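You operate a simulated robot arm through the tools that you are given. There is no shell and no other tool. Be economical: measure what you need, move in short steps, check, and stop when the job is done.

You are at the controls of a simulated robot arm. One attempt, no reset.

JOB
Fetch the cream filter cup and set it on the upper shelf of the side table. Then stack the blue jar that says "No. 56" from the left half of the narrow table on top of the blue jar that says "No. 62". Then take the blue-top pad and put it on the right half of the narrow table. The order counts.

It is judged by the outcome, as a careful person would: the job done as asked, and still so three seconds after it is handed in. It fails if anything else is knocked over, pushed out of place, dropped, spilled or broken.

ROBOT AND FRAMES
A 6-joint arm with a two-finger gripper on a trunk, on a base that drives. Base frame: it is fixed to the floor where the robot stands at the start and does not move with it; the origin is under the middle of the robot, x ahead of it, y to its left, z up; the surface under the hand at the start is at about z = 800. Readings come in mm, degrees, newtons and seconds.
With the tool pointing down near the work surface it reaches from about 300 to 740 mm from the robot's upright axis, wherever it stands. Its first joint turns from -166.0 to 166.0 degrees. Places, roughly: blue jar [-1000, -1750, 750]; blue-top pad (8x6x3 cm) [-1000, -2100, 800]; cream filter cup (10x8x8 cm) [500, 100, 800]; right half of the narrow table [-1100, -1200, 800]; upper shelf of the side table [2600, -1600, 400]. Payload 1.57 kg.
The TCP is the grasp point between the finger pads, 21 mm short of the fingertips. In the tool frame z runs along the fingers and y along their closing line. Largest opening 70 mm; the body of the gripper starts 50 mm behind the TCP.
Orientation is told as [roll, pitch, yaw] about the base's x, y, z axes, in that order, counted from this pose: with the fingers straight down and closing along the base's y, the tool's x points along the base's -x, its y along +y and its z along -z.

CONTROLS
- The arm moves only by the tool servo_tool. Its argument "plan" is a list of rows, each an object (a shift or turn left out is 0, a gripper value left out holds the last) with "dp": the shift along the base's x, y, z in units of 400 mm (1.0 is 400 mm), a list of three; "angular": the turn, a rotation vector about the base's x, y, z in units of 60 degrees (1.0 is 60 degrees), a list of three; "grip": the finger opening in mm, from 0 to 70. In form: [{"dp": [x, y, z], "angular": [rx, ry, rz], "grip": grip}, ...]. A call has 1 to 10 rows; each row is the pose to reach, as a shift and turn from the pose commanded when the call began. A call with a number of a shift or a turn outside -1 to 1 is refused whole. A row lasts 0.2 s, in which the tool goes at most 50 mm and 8.6 degrees; a call with a longer step from one row to the next is refused whole, and so is a gripper value outside its range. Where a pose cannot be reached the arm comes as near as it can. A force on the tool above 40 N (or 10 N above the force at the start of the call, whichever is more), or a blocked arm, ends the call early, and 0.2 s more pass. The fingers move at their own pace and stop on an object; they squeeze with about 25 N. The grip force told is the motor's: it shows also when the fingers shut on nothing. Time passes only in rows, and 0.2 s behind the last, so rows that repeat a pose let the fingers close. The reply holds the time, the measured pose of the TCP, the force on the tool along the base axes, the opening and the grip force, in the units named above and with some noise, with the torque about the TCP (base axes, N m) and any sound that the robot's microphone picked up.
- Cameras (640 x 400 px; columns grow to the right, rows downward): "scene" is now at [31.4, 136.3, 1489.1]; the picture's right is [-0.25, -0.97, 0.00], its down [-0.64, 0.17, -0.75] and it looks along [0.73, -0.19, -0.66] (base axes); focal length 249 px, centre (320, 200). "wrist" rides on the gripper at [79, 4, -81] in the tool frame; the picture's right is [-0.05, 1.00, 0.00], its down [-0.67, -0.04, -0.74] and it looks along [-0.74, -0.04, 0.67] (tool axes); focal length 256 px, centre (320, 200). There is no depth. A picture from a camera that has moved, and an enlarged one, comes with that camera's place and axes in the base frame and with its lens. The place of the scene camera against the robot may be out by one fixed shift of up to 12 mm in any direction.
- grab_frame(camera): a new picture of that camera. It takes no simulated time.
- base_move(legs): drives the robot by 1 to 6 legs, each [ahead, left, turn to the left] in mm, mm and degrees, along the robot's own axes; the way and the turn of a leg run together, so that a leg with both is an arc; at most 1500 mm and 180 degrees a leg. The arm and the cameras ride along, it lands a little off, and it stops where it bumps. It gives what a move gives.
- turn_head(pan, tilt): turns the head with the scene camera to pan (to the left, within 155 degrees either way) and tilt (down, from -29 to 69), counted from straight ahead of the robot. It gives what a move gives.
- close_up(camera, box): a new picture of the part [left, top, right, bottom] of that camera's present view, enlarged. It takes no simulated time.
- finish_job(): hands the job in; it is judged then, once.

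Go step by step. Nothing tells you exact positions but the pictures and the camera data: compare them with the known pose of the tool, close in by small moves and look again before you grip or let go. The budget is 165 turns and 120 pictures, counting those below and the enlarged ones. Unless the task says otherwise, let go and move clear before handing in.

The tools are called after "Request:" by a JSON object that holds its "name" and its "arguments". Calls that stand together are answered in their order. servo_tool: Moves the arm, as the interface text tells. Its arguments: {"type":"object","properties":{"plan":{"type":"array"}},"required":["plan"]} The other tools are called the same way: base_move (legs) drives the base; turn_head (pan, tilt) turns the head that bears the scene camera; grab_frame (camera) takes a picture; close_up (camera, box) takes an enlarged picture of a part of a camera's view; finish_job () hands the job in.

At the start:

```text
clock: 0.0
eef_pos: [402.5, -3.4, 1071.6]
tool_rot: [0.1, -0.1, 0.0]
contact_force: [0.3, 0.0, 0.2]
moment: [-0.01, 0.03, 0.01]
finger_gap: 70.0
grasp_force: 0.1
robot x, y, heading: [-0.2, -2.0, -0.0]
head pan, tilt: [-14.8, 41.2]
```

scene: 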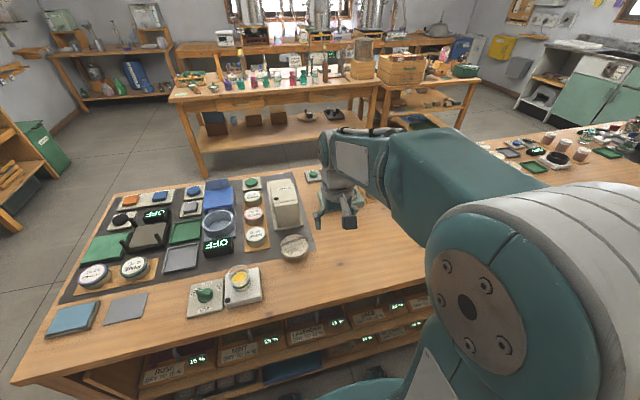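
wrist: 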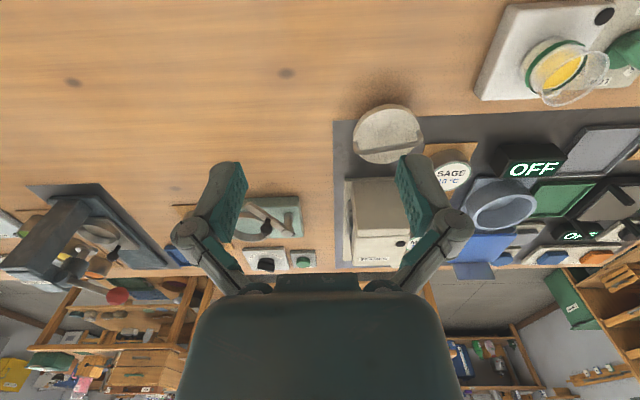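

I see a cream box and a cream round cup on the bench, near the tool's left. I'll enlarge both views to identify the filter cup.

Request:
{"name": "close_up", "arguments": {"camera": "scene", "box": [180, 160, 380, 285]}}

Request:
{"name": "close_up", "arguments": {"camera": "wrist", "box": [300, 80, 500, 205]}}

```text
3.20 times, centred on (280, 222) of scene
camera zoom: at [31.4, 136.3, 1489.1], right [-0.25, -0.97, 0.0], down [-0.64, 0.17, -0.75], along [0.73, -0.19, -0.66], focal length 798 px, centre (448, 128)
```

zoom: 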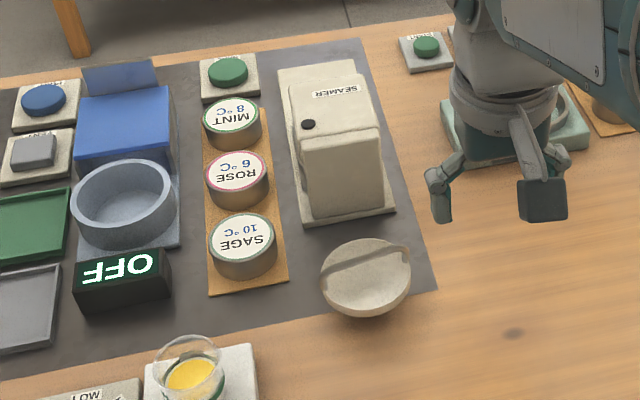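

```text
3.20 times, centred on (400, 142) of wrist
camera zoom: at [324.4, 0.6, 1152.2], right [0.05, 1.0, 0.0], down [0.67, -0.04, 0.74], along [0.74, -0.04, -0.67], focal length 819 px, centre (64, 384)
```

zoom: 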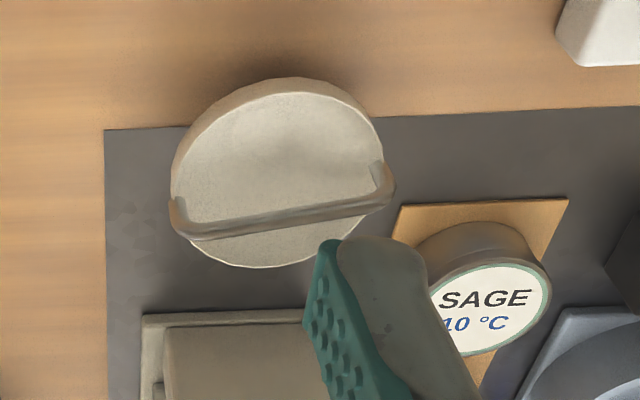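

The filter cup is the round cream one with a bail handle, and the bar runs roughly along y near (533, 82, 868). I'll turn the gripper about -83° to close across the bar while moving above it.

Request:
{"name": "servo_tool", "arguments": {"plan": [{"dp": [0.04, 0.03, 0], "angular": [0, 0, -0.14]}, {"dp": [0.08, 0.06, 0], "angular": [0, 0, -0.28]}, {"dp": [0.12, 0.09, 0], "angular": [0, 0, -0.42]}, {"dp": [0.16, 0.12, 0], "angular": [0, 0, -0.56]}, {"dp": [0.2, 0.15, 0], "angular": [0, 0, -0.7]}, {"dp": [0.24, 0.18, 0], "angular": [0, 0, -0.84]}, {"dp": [0.28, 0.2, 0], "angular": [0, 0, -0.98]}, {"dp": [0.32, 0.21, 0], "angular": [0, 0, -1.0]}]}}

Request:
{"name": "servo_tool", "arguments": {"plan": [{"dp": [0, 0, -0.06], "angular": [0, 0, -0.13]}, {"dp": [0, 0, -0.12], "angular": [0, 0, -0.26]}, {"dp": [0, 0, -0.2], "angular": [0, 0, -0.378]}]}}

Request:
{"name": "grab_frame", "arguments": {"camera": "wrist"}}

Request:
{"name": "grab_frame", "arguments": {"camera": "scene"}}

```text
clock: 1.8
eef_pos: [532.9, 81.8, 1071.4]
tool_rot: [-0.1, -0.1, -60.1]
contact_force: [0.0, -0.9, -1.0]
moment: [0.01, -0.02, -0.01]
finger_gap: 70.3
grasp_force: 0.0
robot x, y, heading: [-0.2, -0.7, -0.2]
head pan, tilt: [-14.8, 41.2]
```

```text
clock: 2.6
eef_pos: [531.3, 80.7, 990.9]
tool_rot: [0.0, -0.1, -82.8]
contact_force: [0.2, 0.1, 0.0]
moment: [0.0, 0.01, -0.03]
finger_gap: 70.0
grasp_force: 0.0
robot x, y, heading: [3.8, 0.9, 0.1]
head pan, tilt: [-14.8, 41.2]
```

```text
115 pictures are left
camera wrist: at [526.8, 161.1, 1071.2], right [1.0, 0.07, 0.0], down [0.05, -0.66, 0.75], along [0.05, -0.74, -0.67], focal length 256 px, centre (320, 200)
```

wrist: 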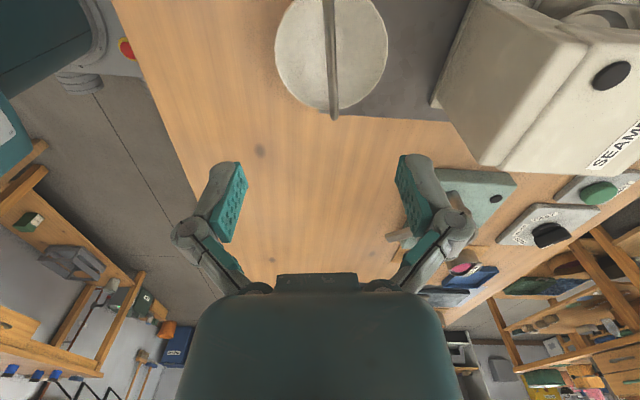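

```text
114 pictures are left
camera scene: at [32.2, 136.7, 1489.1], right [-0.25, -0.97, 0.0], down [-0.64, 0.17, -0.75], along [0.73, -0.19, -0.66], focal length 249 px, centre (320, 200)
```

scene: 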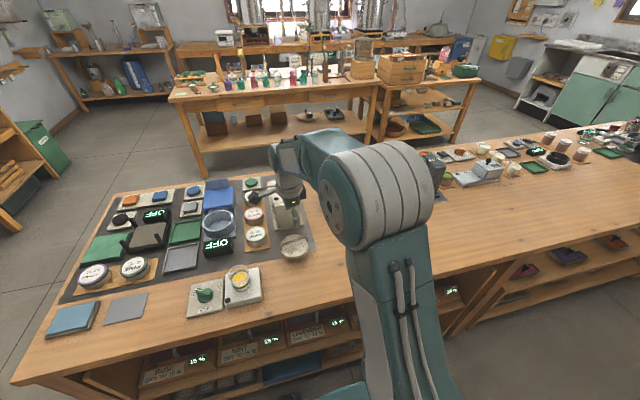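

The bar shows close to x≈540, y≈85, turned a couple of degrees more. I'll adjust and go down partway, then check.

Request:
{"name": "servo_tool", "arguments": {"plan": [{"dp": [0.01, 0.005, -0.06], "angular": [0, 0, 0.04]}, {"dp": [0.017, 0.008, -0.12], "angular": [0, 0, 0.04]}, {"dp": [0.017, 0.008, -0.175], "angular": [0, 0, 0.04]}]}}

Request:
{"name": "grab_frame", "arguments": {"camera": "wrist"}}

Request:
{"name": "close_up", "arguments": {"camera": "scene", "box": [240, 160, 360, 280]}}

```text
clock: 3.4
eef_pos: [538.7, 84.8, 921.1]
tool_rot: [0.0, 0.0, -80.3]
contact_force: [0.5, -0.3, -0.4]
moment: [-0.02, -0.01, -0.01]
finger_gap: 70.0
grasp_force: 0.0
robot x, y, heading: [2.1, -0.4, 0.1]
head pan, tilt: [-14.8, 41.2]
```

```text
113 pictures are left
camera wrist: at [531.1, 163.5, 1001.8], right [0.99, 0.12, 0.0], down [0.08, -0.66, 0.75], along [0.09, -0.74, -0.67], focal length 256 px, centre (320, 200)
```

wrist: 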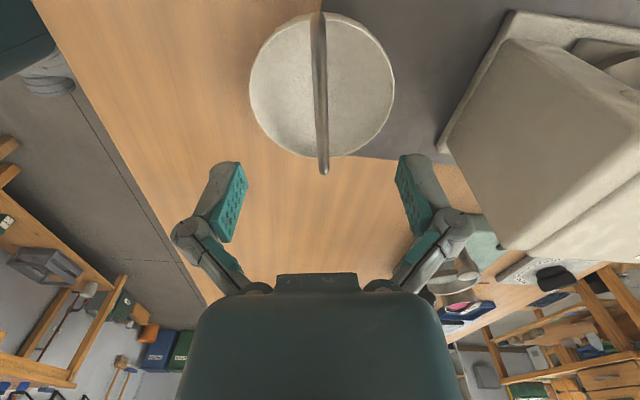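

```text
3.33 times, centred on (300, 220) of scene
camera zoom: at [32.3, 136.8, 1489.0], right [-0.25, -0.97, 0.0], down [-0.64, 0.17, -0.75], along [0.73, -0.19, -0.66], focal length 831 px, centre (387, 133)
```

zoom: 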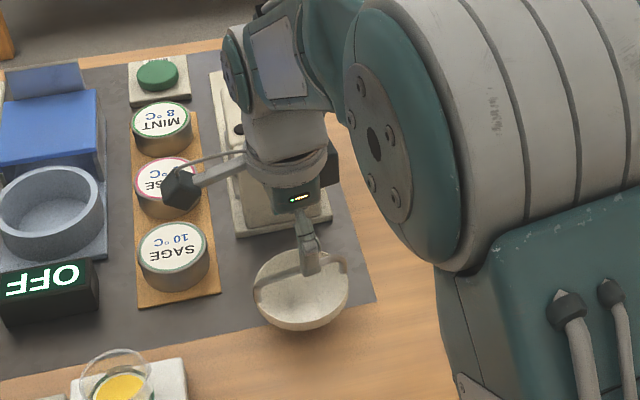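

The bar runs at about z≈873 with its middle at (540, 93). I'll shift y by 8 mm, lower to tip height just over the rim, and look again.

Request:
{"name": "servo_tool", "arguments": {"plan": [{"dp": [0.004, 0.021, -0.02]}, {"dp": [0.004, 0.021, -0.06]}, {"dp": [0.004, 0.021, -0.0925]}]}}

Request:
{"name": "grab_frame", "arguments": {"camera": "wrist"}}

Request:
{"name": "close_up", "arguments": {"camera": "scene", "box": [260, 200, 330, 270]}}

```text
clock: 4.2
eef_pos: [538.7, 91.4, 882.9]
tool_rot: [-0.2, -0.1, -80.2]
contact_force: [0.5, 0.5, 1.0]
moment: [0.01, -0.01, 0.0]
finger_gap: 70.0
grasp_force: 0.1
robot x, y, heading: [-4.4, -1.6, 0.0]
head pan, tilt: [-14.8, 41.2]
```

```text
111 pictures are left
camera wrist: at [531.2, 170.8, 964.0], right [0.99, 0.12, 0.0], down [0.08, -0.66, 0.75], along [0.09, -0.74, -0.67], focal length 256 px, centre (320, 200)
```

wrist: 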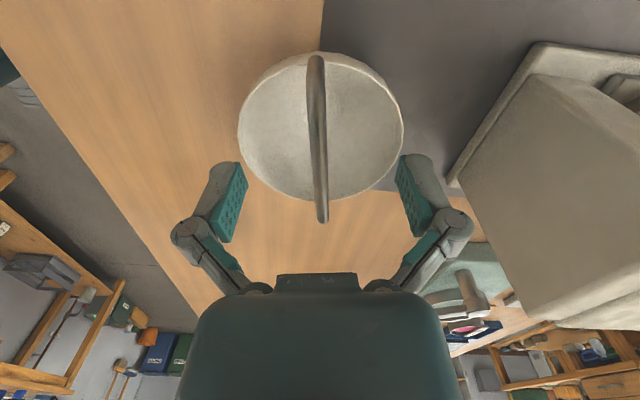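

```text
5.71 times, centred on (295, 235) of scene
camera zoom: at [32.4, 136.8, 1489.0], right [-0.25, -0.97, 0.0], down [-0.64, 0.17, -0.75], along [0.73, -0.19, -0.66], focal length 1425 px, centre (463, 0)
```

zoom: 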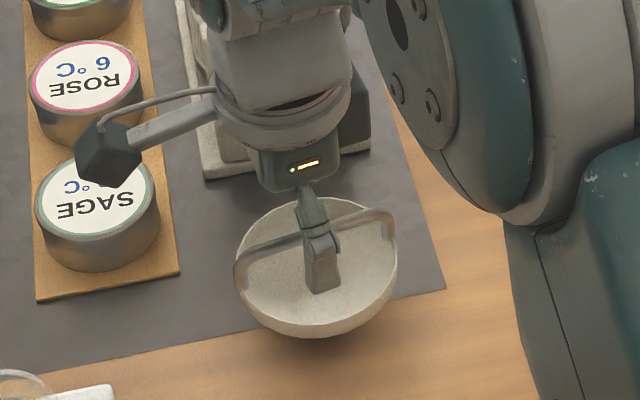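

The bar sits between the fingers and the bowl beneath is deep, so there is room. I'll lower 10 mm more and close.

Request:
{"name": "servo_tool", "arguments": {"plan": [{"dp": [0.004, 0.009, -0.025]}, {"dp": [0.004, 0.009, -0.025], "grip": 30}, {"dp": [0.004, 0.009, -0.025], "grip": 10}, {"dp": [0.004, 0.009, -0.025], "grip": 0}, {"dp": [0.004, 0.009, -0.025], "grip": 0}]}}

Request:
{"name": "grab_frame", "arguments": {"camera": "wrist"}}

```text
clock: 5.4
eef_pos: [539.4, 97.1, 875.1]
tool_rot: [0.0, -0.1, -80.2]
contact_force: [-0.5, -0.6, 6.0]
moment: [-0.04, 0.0, -0.02]
finger_gap: 6.1
grasp_force: 24.7
robot x, y, heading: [0.1, -2.2, -0.1]
head pan, tilt: [-14.8, 41.2]
```

```text
109 pictures are left
camera wrist: at [532.7, 174.9, 956.1], right [0.99, 0.12, 0.0], down [0.08, -0.66, 0.75], along [0.09, -0.74, -0.67], focal length 256 px, centre (320, 200)
```

wrist: 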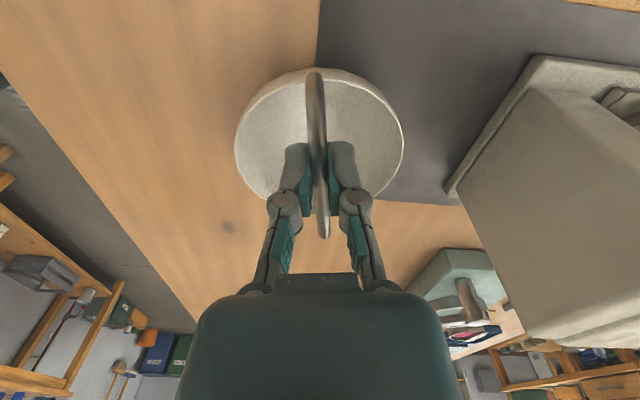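

The bar is held with a 6 mm gap. I'll lift straight up and look around for the side table.

Request:
{"name": "servo_tool", "arguments": {"plan": [{"dp": [0, 0, 0.03]}, {"dp": [0, 0, 0.08]}, {"dp": [0, 0, 0.16]}, {"dp": [0, 0, 0.26]}, {"dp": [0, 0, 0.36]}, {"dp": [0, 0, 0.46]}, {"dp": [0, 0, 0.56]}]}}

Request:
{"name": "turn_head", "arguments": {"pan": -35, "tilt": 20}}

Request:
{"name": "grab_frame", "arguments": {"camera": "scene"}}

Request:
{"name": "grab_frame", "arguments": {"camera": "wrist"}}

```text
clock: 7.0
eef_pos: [541.5, 95.8, 1096.0]
tool_rot: [-0.1, 0.0, -80.2]
contact_force: [0.3, -0.3, -0.1]
moment: [0.02, 0.0, -0.01]
finger_gap: 6.1
grasp_force: 24.8
robot x, y, heading: [-0.5, 2.3, -0.1]
head pan, tilt: [-14.8, 41.2]
```

```text
clock: 7.8
eef_pos: [540.9, 95.4, 1095.6]
tool_rot: [-0.1, -0.1, -80.3]
contact_force: [0.1, -0.7, -1.1]
moment: [-0.01, 0.02, -0.01]
finger_gap: 6.2
grasp_force: 25.0
robot x, y, heading: [-0.1, 1.2, -0.3]
head pan, tilt: [-35.0, 20.0]
```

```text
108 pictures are left
camera scene: at [27.1, 104.9, 1522.2], right [-0.57, -0.82, 0.0], down [-0.28, 0.2, -0.94], along [0.77, -0.54, -0.34], focal length 249 px, centre (320, 200)
```

scene: 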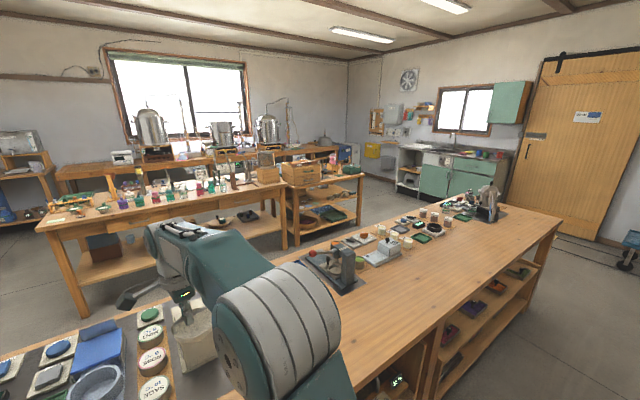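

```text
107 pictures are left
camera wrist: at [533.0, 174.4, 1176.5], right [0.99, 0.12, 0.0], down [0.08, -0.66, 0.75], along [0.09, -0.74, -0.67], focal length 256 px, centre (320, 200)
```

wrist: 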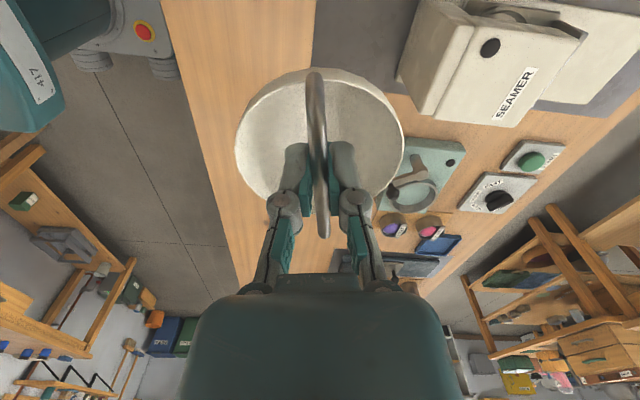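

The place for the side table falls on the small table with crates. I'll enlarge it.

Request:
{"name": "close_up", "arguments": {"camera": "scene", "box": [230, 140, 390, 260]}}

Request:
{"name": "turn_head", "arguments": {"pan": -100, "tilt": 25}}

Request:
{"name": "grab_frame", "arguments": {"camera": "scene"}}

Request:
{"name": "turn_head", "arguments": {"pan": -154, "tilt": 20}}

Request:
{"name": "grab_frame", "arguments": {"camera": "scene"}}

Request:
{"name": "turn_head", "arguments": {"pan": 70, "tilt": 25}}

Request:
{"name": "grab_frame", "arguments": {"camera": "scene"}}

```text
3.33 times, centred on (310, 200) of scene
camera zoom: at [27.1, 104.9, 1522.2], right [-0.57, -0.82, 0.0], down [-0.28, 0.2, -0.94], along [0.77, -0.54, -0.34], focal length 831 px, centre (353, 200)
```

zoom: 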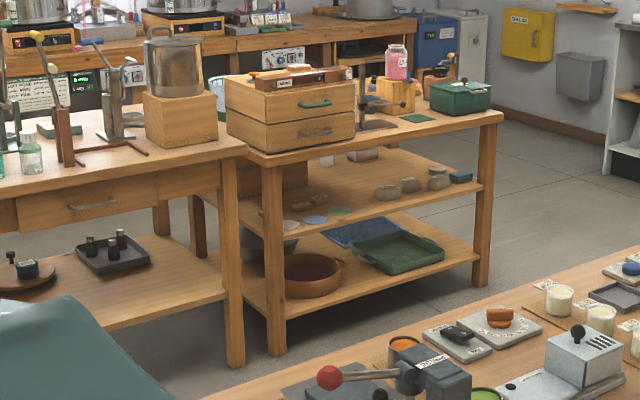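

```text
clock: 9.2
eef_pos: [540.4, 94.1, 1095.4]
tool_rot: [-0.2, -0.1, -80.3]
contact_force: [-1.2, -0.3, 0.5]
moment: [0.02, 0.0, -0.03]
finger_gap: 6.0
grasp_force: 25.1
robot x, y, heading: [2.1, 0.4, 0.0]
head pan, tilt: [-100.0, 25.0]
```

```text
105 pictures are left
camera scene: at [-65.1, 67.5, 1514.3], right [-0.98, 0.17, 0.0], down [0.07, 0.42, -0.91], along [-0.16, -0.89, -0.42], focal length 249 px, centre (320, 200)
```

scene: 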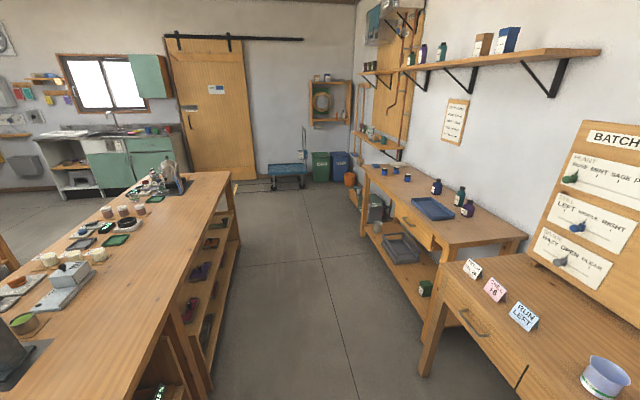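

```text
clock: 10.4
eef_pos: [540.4, 95.4, 1096.2]
tool_rot: [-0.1, -0.2, -80.2]
contact_force: [0.1, -0.1, -0.3]
moment: [0.02, 0.0, -0.04]
finger_gap: 6.0
grasp_force: 24.9
robot x, y, heading: [-0.0, -4.3, -0.1]
head pan, tilt: [-154.0, 20.0]
```

```text
104 pictures are left
camera scene: at [-132.9, 117.4, 1522.5], right [-0.44, 0.9, 0.0], down [0.31, 0.15, -0.94], along [-0.84, -0.41, -0.34], focal length 249 px, centre (320, 200)
```

scene: 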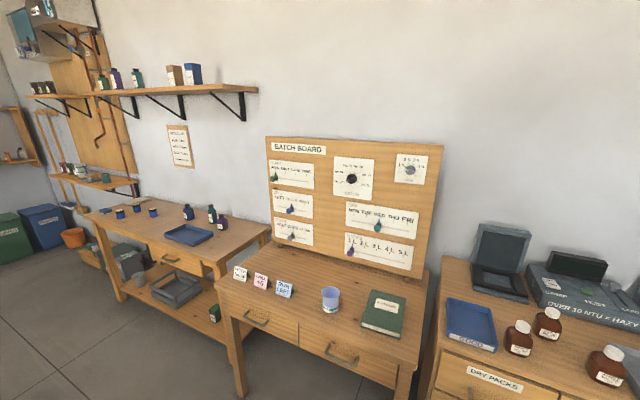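

```text
clock: 13.7
eef_pos: [540.0, 95.1, 1095.0]
tool_rot: [0.0, -0.1, -80.3]
contact_force: [0.0, -1.0, -0.3]
moment: [-0.01, -0.03, 0.01]
finger_gap: 6.1
grasp_force: 25.3
robot x, y, heading: [0.0, 1.2, -0.3]
head pan, tilt: [70.0, 25.0]
```

```text
103 pictures are left
camera scene: at [-17.6, 244.9, 1514.1], right [0.94, -0.34, 0.0], down [-0.15, -0.4, -0.91], along [0.31, 0.85, -0.42], focal length 249 px, centre (320, 200)
```

scene: 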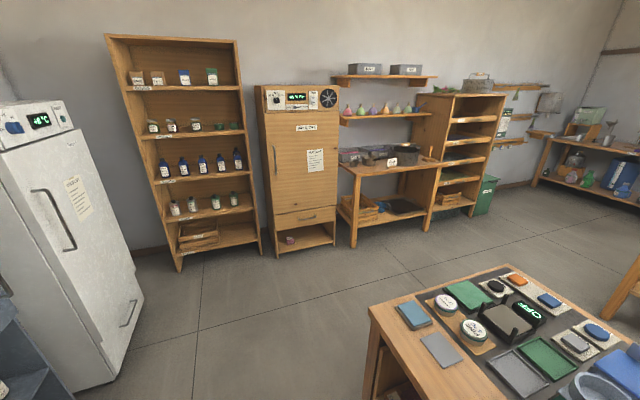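

The target is the upper shelf (z≈460) under the tabletop (≈730), so a vertical tool won't fit. I'll set the cup down on the clear wood ahead with its bar radial and regrasp it with the tool tilted.

Request:
{"name": "servo_tool", "arguments": {"plan": [{"dp": [-0.03, -0.04, 0], "angular": [0, 0, 0.14]}, {"dp": [-0.06, -0.08, 0], "angular": [0, 0, 0.28]}, {"dp": [-0.09, -0.12, 0], "angular": [0, 0, 0.42]}, {"dp": [-0.12, -0.16, 0], "angular": [0, 0, 0.56]}, {"dp": [-0.15, -0.2, 0], "angular": [0, 0, 0.7]}, {"dp": [-0.18, -0.24, 0], "angular": [0, 0, 0.84]}, {"dp": [-0.19, -0.28, 0], "angular": [0, 0, 0.98]}]}}

Request:
{"name": "servo_tool", "arguments": {"plan": [{"dp": [0, 0, -0.1], "angular": [0, 0, 0.13]}, {"dp": [0, 0, -0.2], "angular": [0, 0, 0.26]}, {"dp": [0, 0, -0.3], "angular": [0, 0, 0.357]}, {"dp": [0, 0, -0.4], "angular": [0, 0, 0.357]}, {"dp": [0, 0, -0.46], "angular": [0, 0, 0.357]}]}}

Request:
{"name": "turn_head", "arguments": {"pan": -10, "tilt": 45}}

Request:
{"name": "grab_frame", "arguments": {"camera": "scene"}}

Request:
{"name": "grab_frame", "arguments": {"camera": "wrist"}}

```text
clock: 15.2
eef_pos: [464.8, -15.7, 1097.7]
tool_rot: [0.0, 0.0, -21.3]
contact_force: [-0.6, 0.0, 0.0]
moment: [0.03, -0.06, 0.01]
finger_gap: 5.9
grasp_force: 24.9
robot x, y, heading: [-3.1, 4.3, -0.2]
head pan, tilt: [70.0, 25.0]
```

```text
clock: 16.4
eef_pos: [463.5, -17.4, 915.8]
tool_rot: [0.0, 0.0, 0.0]
contact_force: [0.1, -0.9, -0.4]
moment: [0.01, 0.02, 0.03]
finger_gap: 5.9
grasp_force: 25.2
robot x, y, heading: [0.2, 0.3, -0.2]
head pan, tilt: [70.0, 25.0]
```

```text
clock: 18.0
eef_pos: [464.1, -17.9, 914.6]
tool_rot: [0.0, 0.1, -0.1]
contact_force: [-0.2, 0.5, 0.1]
moment: [0.0, 0.02, -0.02]
finger_gap: 5.8
grasp_force: 25.1
robot x, y, heading: [1.7, -1.7, -0.0]
head pan, tilt: [-10.0, 45.0]
```

```text
102 pictures are left
camera scene: at [30.7, 143.5, 1483.6], right [-0.17, -0.98, 0.0], down [-0.7, 0.12, -0.71], along [0.7, -0.12, -0.71], focal length 249 px, centre (320, 200)
```

scene: 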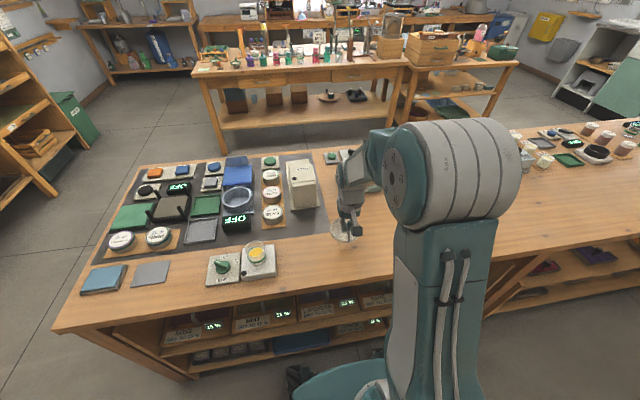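

```text
101 pictures are left
camera wrist: at [385.9, -13.0, 995.8], right [0.05, 1.0, 0.0], down [0.67, -0.04, 0.74], along [0.74, -0.04, -0.67], focal length 256 px, centre (320, 200)
```

wrist: 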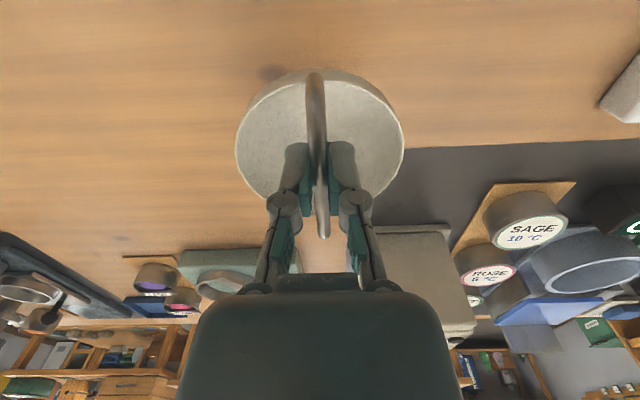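

The space below is clear. I'll lower the cup to contact, slowly at the end.

Request:
{"name": "servo_tool", "arguments": {"plan": [{"dp": [0, 0, -0.05]}, {"dp": [0, 0, -0.08]}, {"dp": [0, 0, -0.095]}, {"dp": [0, 0, -0.101]}, {"dp": [0, 0, -0.101]}]}}

```text
clock: 19.2
eef_pos: [463.5, -18.3, 875.3]
tool_rot: [0.1, 0.0, -0.2]
contact_force: [-0.3, 0.2, 1.8]
moment: [0.0, 0.02, 0.01]
finger_gap: 5.7
grasp_force: 25.2
robot x, y, heading: [-4.2, 0.3, 0.1]
head pan, tilt: [-10.0, 45.0]
```

Request:
{"name": "servo_tool", "arguments": {"plan": [{"dp": [0, 0, -0.003]}, {"dp": [0, 0, -0.006]}, {"dp": [0, 0, -0.006]}]}}

```text
clock: 20.0
eef_pos: [464.4, -18.1, 872.4]
tool_rot: [0.0, -0.2, -0.1]
contact_force: [-1.8, -3.4, 18.4]
moment: [-0.03, -0.11, -0.04]
finger_gap: 5.8
grasp_force: 24.4
robot x, y, heading: [-1.4, -0.9, -0.0]
head pan, tilt: [-10.0, 45.0]
```

The cup is on the wood. I'll open partly, rise, tilt the tool 55° (fingers pointing ahead and down) and look.

Request:
{"name": "servo_tool", "arguments": {"plan": [{"dp": [0, 0, 0.003]}, {"dp": [0, 0, 0.006], "grip": 20}, {"dp": [0, 0, 0.006], "grip": 30}, {"dp": [0, 0, 0.006], "grip": 30}, {"dp": [0, 0, 0.06], "grip": 30}, {"dp": [0, 0, 0.16], "grip": 30}, {"dp": [0, 0, 0.26], "grip": 30}]}}

Request:
{"name": "servo_tool", "arguments": {"plan": [{"angular": [0, -0.14, 0]}, {"angular": [0, -0.28, 0]}, {"angular": [0, -0.42, 0]}, {"angular": [0, -0.56, 0]}, {"angular": [0, -0.7, 0]}, {"angular": [0, -0.83, 0]}, {"angular": [0, -0.917, 0]}]}}

Request:
{"name": "grab_frame", "arguments": {"camera": "wrist"}}

Request:
{"name": "grab_frame", "arguments": {"camera": "scene"}}

```text
clock: 21.6
eef_pos: [464.4, -13.0, 977.4]
tool_rot: [0.0, 0.1, -0.1]
contact_force: [-1.4, -0.4, 0.0]
moment: [0.02, 0.03, 0.0]
finger_gap: 30.0
grasp_force: 0.0
robot x, y, heading: [2.4, -0.6, 0.0]
head pan, tilt: [-10.0, 45.0]
```

```text
clock: 23.2
eef_pos: [463.7, -27.4, 972.9]
tool_rot: [-3.7, -51.7, 0.7]
contact_force: [-0.6, 0.3, 0.3]
moment: [-0.03, -0.04, -0.02]
finger_gap: 30.2
grasp_force: 0.1
out of reach, approached as far as the arm can: row 5, 6, 7
robot x, y, heading: [-0.8, 1.6, -0.3]
head pan, tilt: [-10.0, 45.0]
```

```text
100 pictures are left
camera wrist: at [353.3, -18.6, 961.2], right [0.07, 1.0, 0.0], down [-0.17, 0.01, 0.98], along [0.98, -0.07, 0.17], focal length 256 px, centre (320, 200)
```

wrist: 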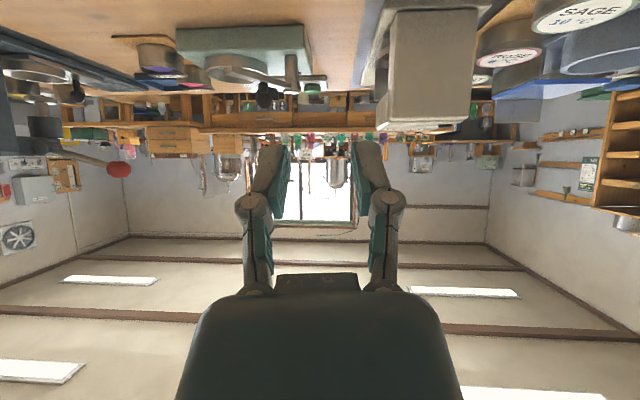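

```text
99 pictures are left
camera scene: at [30.1, 143.5, 1483.6], right [-0.17, -0.98, 0.0], down [-0.7, 0.12, -0.71], along [0.7, -0.12, -0.71], focal length 249 px, centre (320, 200)
```

scene: 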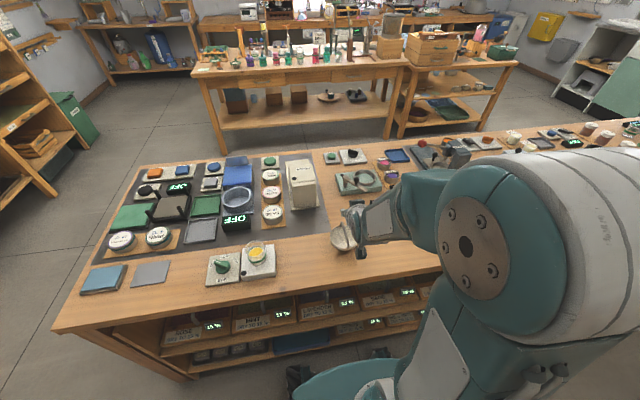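

At 55° this close in, the arm runs out of room. I'll back up 120 mm with the tool upright again, then view the cup from above to refer its place to the tool.

Request:
{"name": "servo_tool", "arguments": {"plan": [{"angular": [0, 0.14, 0]}, {"angular": [0, 0.28, 0]}, {"angular": [0, 0.42, 0]}, {"angular": [0, 0.56, 0]}, {"angular": [0, 0.7, 0]}, {"angular": [0, 0.83, 0]}, {"angular": [0, 0.917, 0]}]}}

Request:
{"name": "base_move", "arguments": {"legs": [[-120, 0, 0]]}}

Request:
{"name": "servo_tool", "arguments": {"plan": [{"dp": [0.1, 0, 0]}, {"dp": [0.2, 0, 0]}, {"dp": [0.3, 0, 0]}, {"dp": [0.3, 0, 0]}]}}

Request:
{"name": "grab_frame", "arguments": {"camera": "wrist"}}

```text
clock: 24.8
eef_pos: [463.8, -27.6, 973.9]
tool_rot: [-3.1, 3.6, 0.5]
contact_force: [-0.4, 0.7, 0.1]
moment: [0.02, -0.03, 0.03]
finger_gap: 30.3
grasp_force: 0.0
robot x, y, heading: [-1.7, 1.0, -0.0]
head pan, tilt: [-10.0, 45.0]
```

```text
clock: 26.0
eef_pos: [346.8, -28.2, 972.5]
tool_rot: [-3.2, 3.4, 0.3]
contact_force: [0.1, -1.4, -0.2]
moment: [0.0, -0.03, -0.01]
finger_gap: 30.0
grasp_force: 0.0
robot x, y, heading: [-125.1, 1.4, -0.1]
head pan, tilt: [-10.0, 45.0]
```

```text
clock: 27.0
eef_pos: [466.5, -27.7, 972.0]
tool_rot: [-3.1, 3.4, 0.3]
contact_force: [0.3, -0.2, -0.1]
moment: [0.03, 0.03, 0.03]
finger_gap: 30.0
grasp_force: 0.0
robot x, y, heading: [-121.0, -2.6, -0.1]
head pan, tilt: [-10.0, 45.0]
```

```text
98 pictures are left
camera wrist: at [393.6, -19.2, 1057.1], right [0.04, 1.0, -0.06], down [0.71, 0.01, 0.7], along [0.7, -0.07, -0.71], focal length 256 px, centre (320, 200)
```

wrist: 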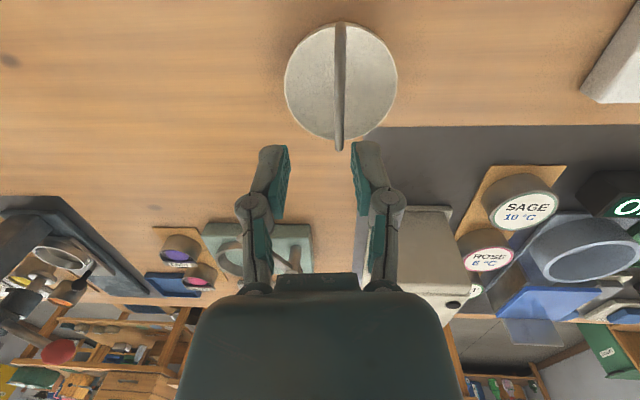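

The bar's middle is at about (470, -19). I'll level the tool and align y, then tilt again above the cup.

Request:
{"name": "servo_tool", "arguments": {"plan": [{"dp": [0.009, 0.023, 0], "angular": [0.052, -0.057, -0.005]}, {"dp": [0.009, 0.023, 0], "angular": [0.052, -0.057, -0.005]}]}}

Request:
{"name": "servo_tool", "arguments": {"plan": [{"angular": [0, -0.14, 0]}, {"angular": [0, -0.28, 0]}, {"angular": [0, -0.42, 0]}, {"angular": [0, -0.56, 0]}, {"angular": [0, -0.7, 0]}, {"angular": [0, -0.83, 0]}, {"angular": [0, -0.917, 0]}, {"angular": [0, -0.917, 0]}]}}

```text
clock: 27.6
eef_pos: [470.3, -17.7, 971.3]
tool_rot: [0.0, 0.0, 0.1]
contact_force: [0.2, 0.3, 0.2]
moment: [0.02, 0.01, -0.02]
finger_gap: 29.8
grasp_force: 0.1
robot x, y, heading: [-117.0, 1.2, 0.1]
head pan, tilt: [-10.0, 45.0]
```

```text
clock: 29.4
eef_pos: [470.3, -17.9, 972.4]
tool_rot: [-0.1, -55.1, 0.2]
contact_force: [0.1, -0.8, 0.6]
moment: [-0.01, 0.01, 0.0]
finger_gap: 30.0
grasp_force: 0.0
out of reach, approached as far as the arm can: row 6
robot x, y, heading: [-122.1, 0.5, -0.3]
head pan, tilt: [-10.0, 45.0]
```

Now at -55°, aligned. I'll descend to just over the bar and look.

Request:
{"name": "servo_tool", "arguments": {"plan": [{"dp": [0, 0, -0.06]}, {"dp": [0, 0, -0.12]}, {"dp": [0, 0, -0.165]}]}}

Request:
{"name": "close_up", "arguments": {"camera": "wrist", "box": [200, 60, 440, 300]}}

Request:
{"name": "grab_frame", "arguments": {"camera": "scene"}}

```text
clock: 30.2
eef_pos: [467.7, -19.2, 907.6]
tool_rot: [-0.2, -55.0, 0.3]
contact_force: [0.0, -0.5, -0.2]
moment: [0.0, 0.0, -0.02]
finger_gap: 29.9
grasp_force: 0.1
robot x, y, heading: [-120.5, 0.1, -0.1]
head pan, tilt: [-10.0, 45.0]
```

```text
1.67 times, centred on (320, 180) of wrist
camera zoom: at [358.1, -15.3, 888.1], right [0.03, 1.0, 0.04], down [-0.23, -0.03, 0.97], along [0.97, -0.04, 0.23], focal length 427 px, centre (320, 233)
```

zoom: 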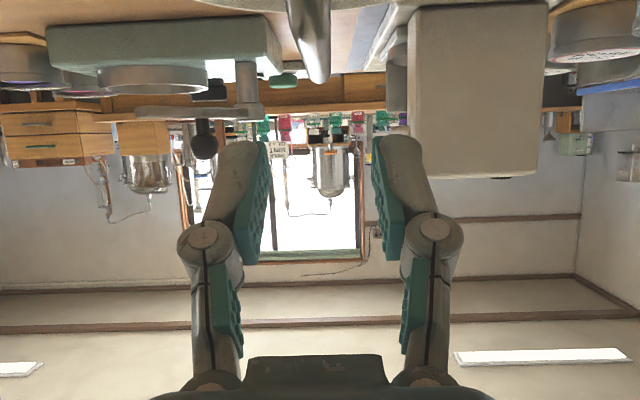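

```text
96 pictures are left
camera scene: at [-87.7, 143.4, 1483.6], right [-0.18, -0.98, 0.0], down [-0.7, 0.12, -0.71], along [0.7, -0.12, -0.71], focal length 249 px, centre (320, 200)
```

scene: 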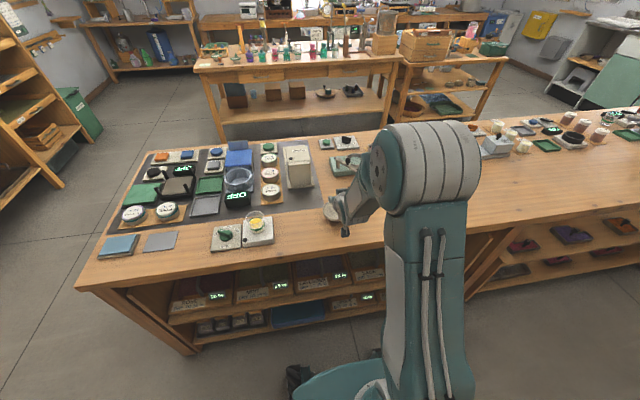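

The bar is centred between the fingers. I'll lower 31 mm and check before closing.

Request:
{"name": "servo_tool", "arguments": {"plan": [{"dp": [0.005, 0, -0.04]}, {"dp": [0.005, 0, -0.065]}, {"dp": [0.005, 0, -0.078]}]}}

Request:
{"name": "close_up", "arguments": {"camera": "wrist", "box": [200, 60, 440, 300]}}

Request:
{"name": "close_up", "arguments": {"camera": "scene", "box": [300, 170, 390, 250]}}

```text
clock: 31.0
eef_pos: [470.8, -18.5, 876.1]
tool_rot: [-0.1, -55.1, 0.3]
contact_force: [0.6, -0.2, 0.3]
moment: [-0.01, -0.02, -0.02]
finger_gap: 29.9
grasp_force: 0.0
robot x, y, heading: [-115.8, -0.1, -0.3]
head pan, tilt: [-10.0, 45.0]
```

```text
1.67 times, centred on (320, 180) of wrist
camera zoom: at [360.2, -14.5, 856.9], right [0.03, 1.0, 0.04], down [-0.23, -0.03, 0.97], along [0.97, -0.04, 0.23], focal length 427 px, centre (320, 233)
```

zoom: 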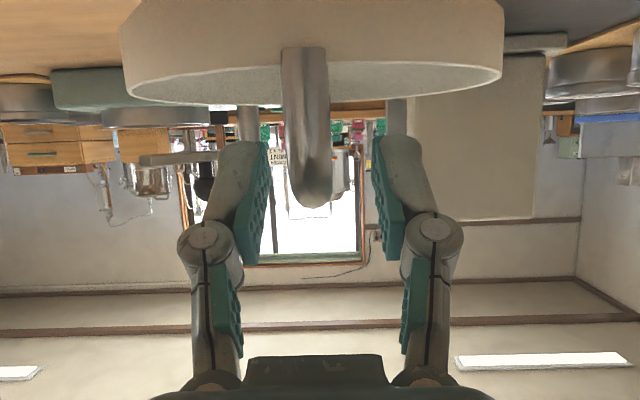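

```text
5.00 times, centred on (345, 210) of scene
camera zoom: at [-87.6, 143.5, 1483.6], right [-0.18, -0.98, 0.0], down [-0.7, 0.12, -0.71], along [0.7, -0.12, -0.71], focal length 1247 px, centre (195, 150)
```

zoom: 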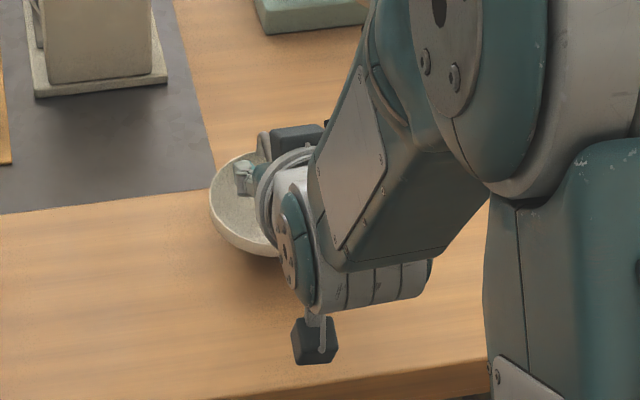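

The bar is well within the pads. Closing and lifting slightly.

Request:
{"name": "servo_tool", "arguments": {"plan": [{"dp": [0, -0.004, 0], "grip": 15}, {"dp": [0, -0.004, 0], "grip": 0}, {"dp": [0, -0.004, 0], "grip": 0}, {"dp": [0, -0.004, 0.03], "grip": 0}, {"dp": [0, -0.004, 0.1], "grip": 0}, {"dp": [0, -0.004, 0.2], "grip": 0}, {"dp": [0, -0.004, 0.3], "grip": 0}, {"dp": [0, -0.004, 0.4], "grip": 0}, {"dp": [0, -0.004, 0.5], "grip": 0}]}}

Request:
{"name": "grab_frame", "arguments": {"camera": "wrist"}}

```text
clock: 33.0
eef_pos: [473.2, -17.4, 1070.9]
tool_rot: [1.3, -55.1, -1.5]
contact_force: [0.7, 0.0, -0.7]
moment: [-0.03, -0.01, 0.02]
finger_gap: 6.7
grasp_force: 25.0
out of reach, approached as far as the arm can: row 9
robot x, y, heading: [-119.3, 1.8, -0.1]
head pan, tilt: [-10.0, 45.0]
```

```text
93 pictures are left
camera wrist: at [362.6, -11.0, 1051.1], right [0.04, 1.0, 0.06], down [-0.23, -0.05, 0.97], along [0.97, -0.05, 0.23], focal length 256 px, centre (320, 200)
```

wrist: 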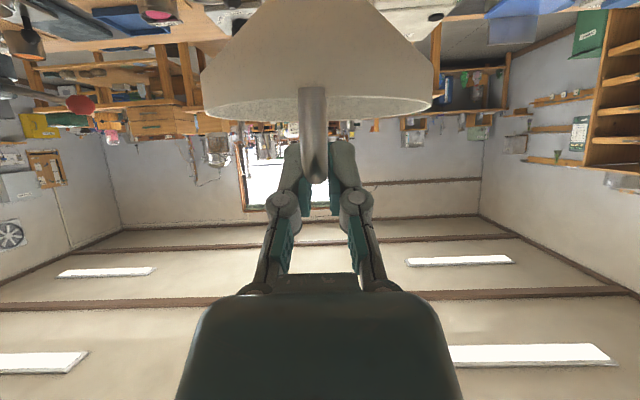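

The cup is held with the tool tilted. I'll back off, turn right and drive down the aisle beside the bench, checking on the way.

Request:
{"name": "base_move", "arguments": {"legs": [[-100, 0, 0], [0, 0, -90], [1300, 0, 0]]}}

Request:
{"name": "turn_head", "arguments": {"pan": 20, "tilt": 25}}

Request:
{"name": "grab_frame", "arguments": {"camera": "scene"}}

```text
clock: 44.1
eef_pos: [-280.0, -1885.7, 1069.8]
tool_rot: [0.0, -54.9, -90.9]
contact_force: [-0.6, 1.3, 0.0]
moment: [0.0, -0.02, -0.03]
finger_gap: 6.8
grasp_force: 25.5
robot x, y, heading: [-255.5, -1296.3, -91.4]
head pan, tilt: [-10.0, 45.0]
```

```text
clock: 45.1
eef_pos: [-280.0, -1885.7, 1070.3]
tool_rot: [0.0, -54.9, -91.0]
contact_force: [-0.1, 0.1, -0.7]
moment: [0.0, 0.01, 0.01]
finger_gap: 6.4
grasp_force: 24.6
robot x, y, heading: [-252.6, -1292.5, -91.3]
head pan, tilt: [20.0, 25.0]
```

```text
92 pictures are left
camera scene: at [-56.8, -1324.6, 1514.1], right [-0.95, -0.32, 0.0], down [-0.14, 0.4, -0.91], along [0.29, -0.86, -0.42], focal length 249 px, centre (320, 200)
```

scene: 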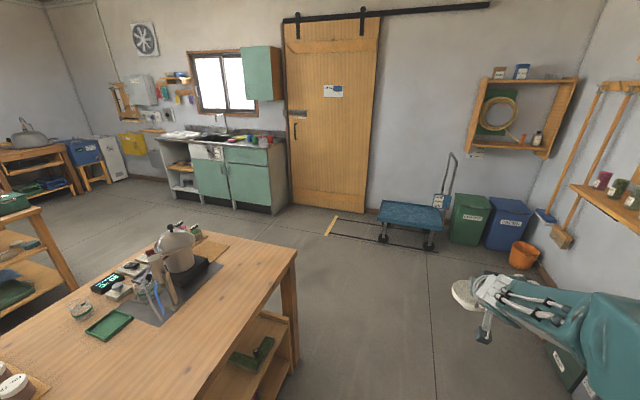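

The floor past the bench end (y≈-2220) is clear. I'll drive on, turn left, pass the bench end and look.

Request:
{"name": "base_move", "arguments": {"legs": [[1480, 0, 0], [0, 0, 91], [1450, 0, 0], [300, 0, 0]]}}

Request:
{"name": "turn_head", "arguments": {"pan": 35, "tilt": 25}}

Request:
{"name": "grab_frame", "arguments": {"camera": "scene"}}

```text
clock: 64.8
eef_pos: [2070.4, -2816.7, 1068.9]
tool_rot: [0.0, -55.0, -1.2]
contact_force: [0.4, -0.3, -0.9]
moment: [-0.02, 0.02, 0.0]
finger_gap: 6.8
grasp_force: 25.2
robot x, y, heading: [1477.9, -2782.1, -1.7]
head pan, tilt: [20.0, 25.0]
```

```text
clock: 65.5
eef_pos: [2070.4, -2815.6, 1068.6]
tool_rot: [0.0, -55.0, -1.2]
contact_force: [0.2, 0.5, -0.4]
moment: [0.01, 0.01, 0.01]
finger_gap: 6.5
grasp_force: 24.9
robot x, y, heading: [1479.2, -2785.8, -1.2]
head pan, tilt: [35.0, 25.0]
```

```text
91 pictures are left
camera scene: at [1511.3, -2575.5, 1514.1], right [0.55, -0.83, 0.0], down [-0.35, -0.23, -0.91], along [0.76, 0.5, -0.42], focal length 249 px, centre (320, 200)
```

scene: 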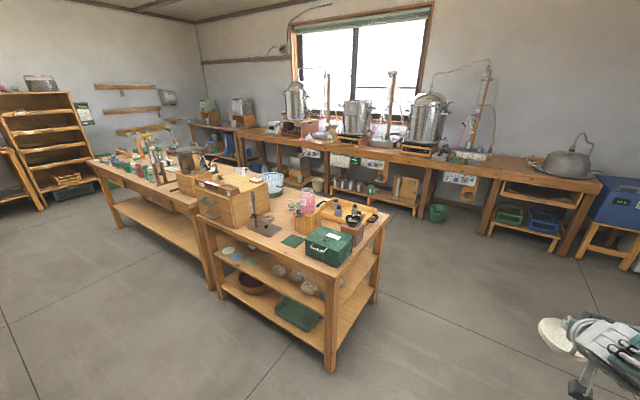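

The side table is an island with the upper shelf open at the front and end. I'll enlarge it to find free room on that shelf.

Request:
{"name": "close_up", "arguments": {"camera": "scene", "box": [180, 170, 400, 380]}}

```text
1.90 times, centred on (290, 275) of scene
camera zoom: at [1511.3, -2575.5, 1514.1], right [0.55, -0.83, 0.0], down [-0.35, -0.23, -0.91], along [0.76, 0.5, -0.42], focal length 475 px, centre (377, 57)
```

zoom: 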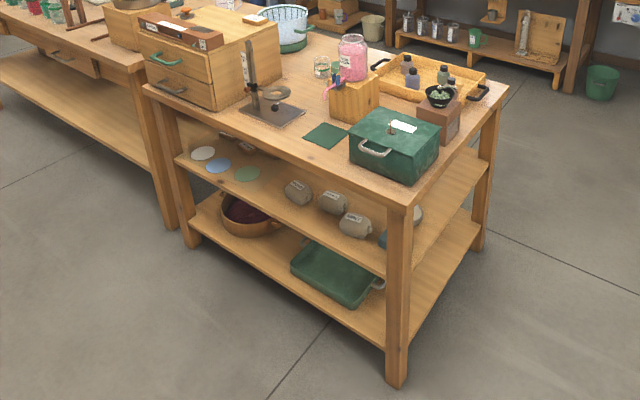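

There's a free gap on the upper shelf's front between the green disc (y≈-1480) and the first stone (y≈-1710). I'll straighten and slide left to face y≈-1598.

Request:
{"name": "base_move", "arguments": {"legs": [[-50, 0, 1.4], [0, 1210, 0]]}}

Request:
{"name": "turn_head", "arguments": {"pan": 5, "tilt": 40}}

Request:
{"name": "grab_frame", "arguments": {"camera": "scene"}}

Request:
{"name": "grab_frame", "arguments": {"camera": "wrist"}}

```text
clock: 72.1
eef_pos: [2027.8, -1616.3, 1069.2]
tool_rot: [0.1, -54.9, -0.4]
contact_force: [0.6, -0.4, 0.2]
moment: [-0.02, 0.0, 0.0]
finger_gap: 6.6
grasp_force: 24.7
robot x, y, heading: [1440.1, -1594.9, -0.6]
head pan, tilt: [35.0, 25.0]
```

```text
clock: 73.0
eef_pos: [2028.3, -1615.5, 1070.5]
tool_rot: [0.0, -55.0, -0.3]
contact_force: [-0.1, -0.6, -1.2]
moment: [0.0, 0.03, -0.01]
finger_gap: 6.5
grasp_force: 24.9
robot x, y, heading: [1434.6, -1593.8, -0.6]
head pan, tilt: [5.0, 40.0]
```

```text
89 pictures are left
camera scene: at [1473.4, -1429.3, 1490.9], right [0.08, -1.0, 0.0], down [-0.64, -0.05, -0.77], along [0.76, 0.06, -0.64], focal length 249 px, centre (320, 200)
```

scene: 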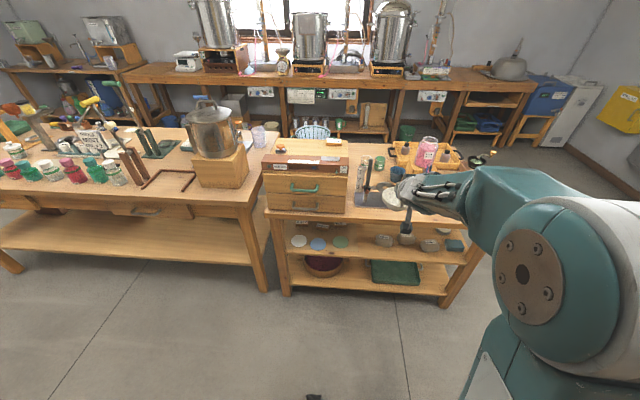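

```text
88 pictures are left
camera wrist: at [1917.8, -1610.3, 1050.5], right [0.04, 1.0, 0.04], down [-0.23, -0.03, 0.97], along [0.97, -0.04, 0.23], focal length 256 px, centre (320, 200)
```

wrist: 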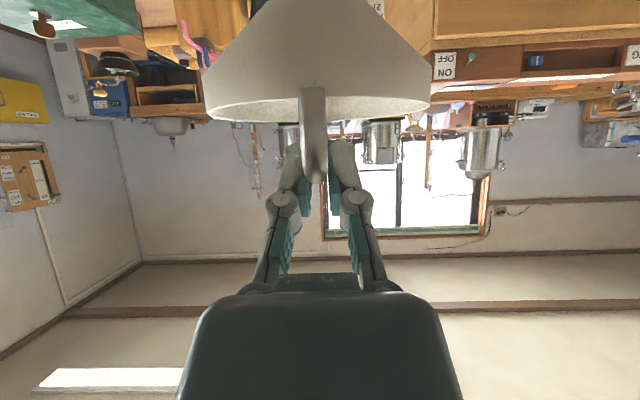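

I'm facing the shelf. Enlarging it for measurement.

Request:
{"name": "close_up", "arguments": {"camera": "scene", "box": [255, 180, 485, 320]}}

```text
2.78 times, centred on (370, 250) of scene
camera zoom: at [1473.4, -1429.3, 1490.9], right [0.08, -1.0, 0.0], down [-0.64, -0.05, -0.77], along [0.76, 0.06, -0.64], focal length 694 px, centre (181, 61)
```

zoom: 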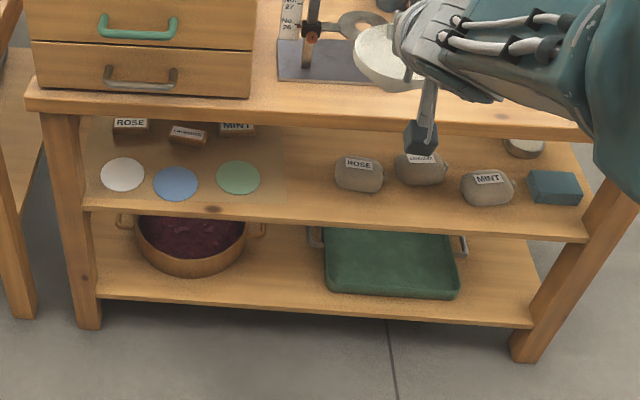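

Shelf top is at about z≈440–457, tabletop underside ≈700, front edge x≈2285. I'll lower the arm in the open in front of the table, then check with the wrist camera.

Request:
{"name": "servo_tool", "arguments": {"plan": [{"dp": [0, 0, -0.1]}, {"dp": [0, 0, -0.2]}, {"dp": [0, 0, -0.3]}, {"dp": [0, 0, -0.4]}, {"dp": [0, 0, -0.5]}, {"dp": [0, 0, -0.6]}, {"dp": [0, 0, -0.7]}, {"dp": [0, 0, -0.8]}, {"dp": [0, 0, -0.9]}, {"dp": [0, 0, -1.0]}]}}

Request:
{"name": "servo_tool", "arguments": {"plan": [{"dp": [0, 0, -0.1]}, {"dp": [0, 0, -0.2]}, {"dp": [0, 0, -0.28]}]}}

Request:
{"name": "grab_frame", "arguments": {"camera": "wrist"}}

Request:
{"name": "grab_frame", "arguments": {"camera": "scene"}}

```text
clock: 75.2
eef_pos: [2025.2, -1615.5, 671.0]
tool_rot: [0.0, -55.1, -0.3]
contact_force: [0.0, -0.8, -0.9]
moment: [0.0, 0.01, -0.02]
finger_gap: 6.6
grasp_force: 24.7
robot x, y, heading: [1432.2, -1595.0, -0.8]
head pan, tilt: [5.0, 40.0]
```

```text
clock: 76.0
eef_pos: [2026.5, -1619.1, 556.9]
tool_rot: [0.0, -55.1, -0.3]
contact_force: [0.4, 0.1, -0.7]
moment: [-0.01, 0.0, 0.0]
finger_gap: 6.9
grasp_force: 25.1
robot x, y, heading: [1434.1, -1594.0, -0.6]
head pan, tilt: [5.0, 40.0]
```

```text
86 pictures are left
camera wrist: at [1916.8, -1614.4, 538.1], right [0.04, 1.0, 0.04], down [-0.23, -0.03, 0.97], along [0.97, -0.04, 0.23], focal length 256 px, centre (320, 200)
```

wrist: 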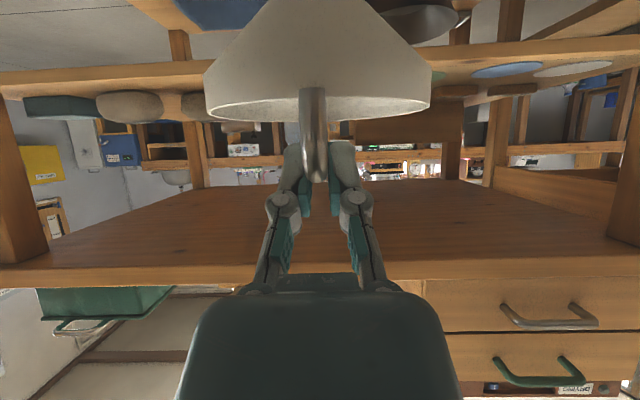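

```text
85 pictures are left
camera scene: at [1474.3, -1429.4, 1490.8], right [0.08, -1.0, 0.0], down [-0.64, -0.05, -0.77], along [0.76, 0.06, -0.64], focal length 249 px, centre (320, 200)
```

scene: 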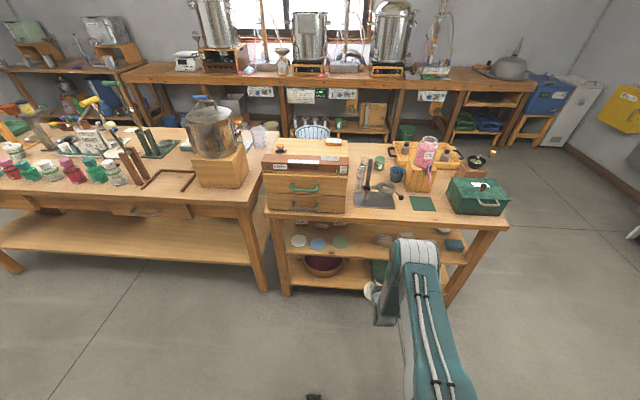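

Shelf top reads z≈458 from the wrist view; the free gap is centred near y≈-1585. I'll raise a little, align y, and drive 170 mm nearer.

Request:
{"name": "servo_tool", "arguments": {"plan": [{"dp": [0, 0.04, 0.015]}, {"dp": [0, 0.082, 0.025]}, {"dp": [0, 0.082, 0.025]}]}}

Request:
{"name": "base_move", "arguments": {"legs": [[170, 0, 0.5]]}}

Request:
{"name": "turn_head", "arguments": {"pan": 0, "tilt": 50}}

Request:
{"name": "grab_frame", "arguments": {"camera": "wrist"}}

Request:
{"name": "grab_frame", "arguments": {"camera": "scene"}}

```text
clock: 76.8
eef_pos: [2028.6, -1584.9, 566.9]
tool_rot: [-0.1, -54.9, -0.1]
contact_force: [-0.3, -0.3, 0.7]
moment: [-0.01, -0.03, 0.0]
finger_gap: 6.5
grasp_force: 25.1
robot x, y, heading: [1437.1, -1596.8, -0.5]
head pan, tilt: [5.0, 40.0]
```

```text
clock: 78.3
eef_pos: [2196.8, -1580.3, 566.9]
tool_rot: [0.0, -55.0, 0.2]
contact_force: [1.5, -0.8, 1.0]
moment: [-0.01, -0.02, -0.01]
finger_gap: 6.5
grasp_force: 25.5
robot x, y, heading: [1606.3, -1592.4, -0.0]
head pan, tilt: [5.0, 40.0]
```

```text
clock: 79.0
eef_pos: [2198.1, -1579.3, 566.6]
tool_rot: [0.0, -55.1, 0.3]
contact_force: [0.6, 0.1, -0.6]
moment: [0.03, 0.0, 0.01]
finger_gap: 6.5
grasp_force: 24.9
robot x, y, heading: [1604.2, -1593.3, 0.0]
head pan, tilt: [0.0, 50.0]
```

```text
84 pictures are left
camera wrist: at [2087.0, -1576.6, 549.2], right [0.03, 1.0, 0.04], down [-0.23, -0.04, 0.97], along [0.97, -0.04, 0.23], focal length 256 px, centre (320, 200)
```

wrist: 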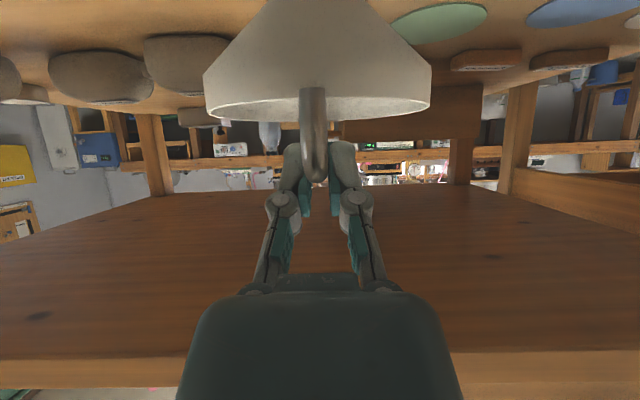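

```text
83 pictures are left
camera scene: at [1635.6, -1437.1, 1476.7], right [0.0, -1.0, 0.0], down [-0.77, 0.0, -0.64], along [0.64, 0.0, -0.77], focal length 249 px, centre (320, 200)
```

scene: 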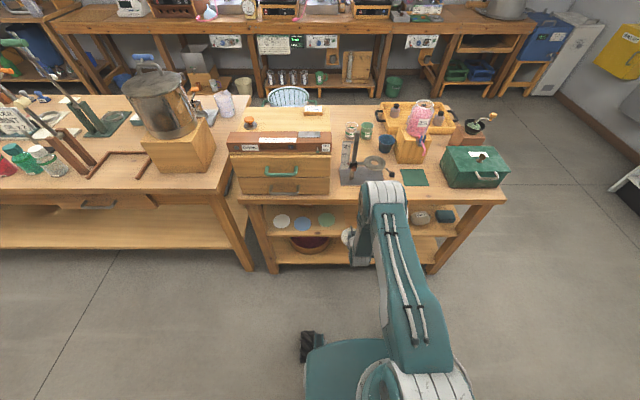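

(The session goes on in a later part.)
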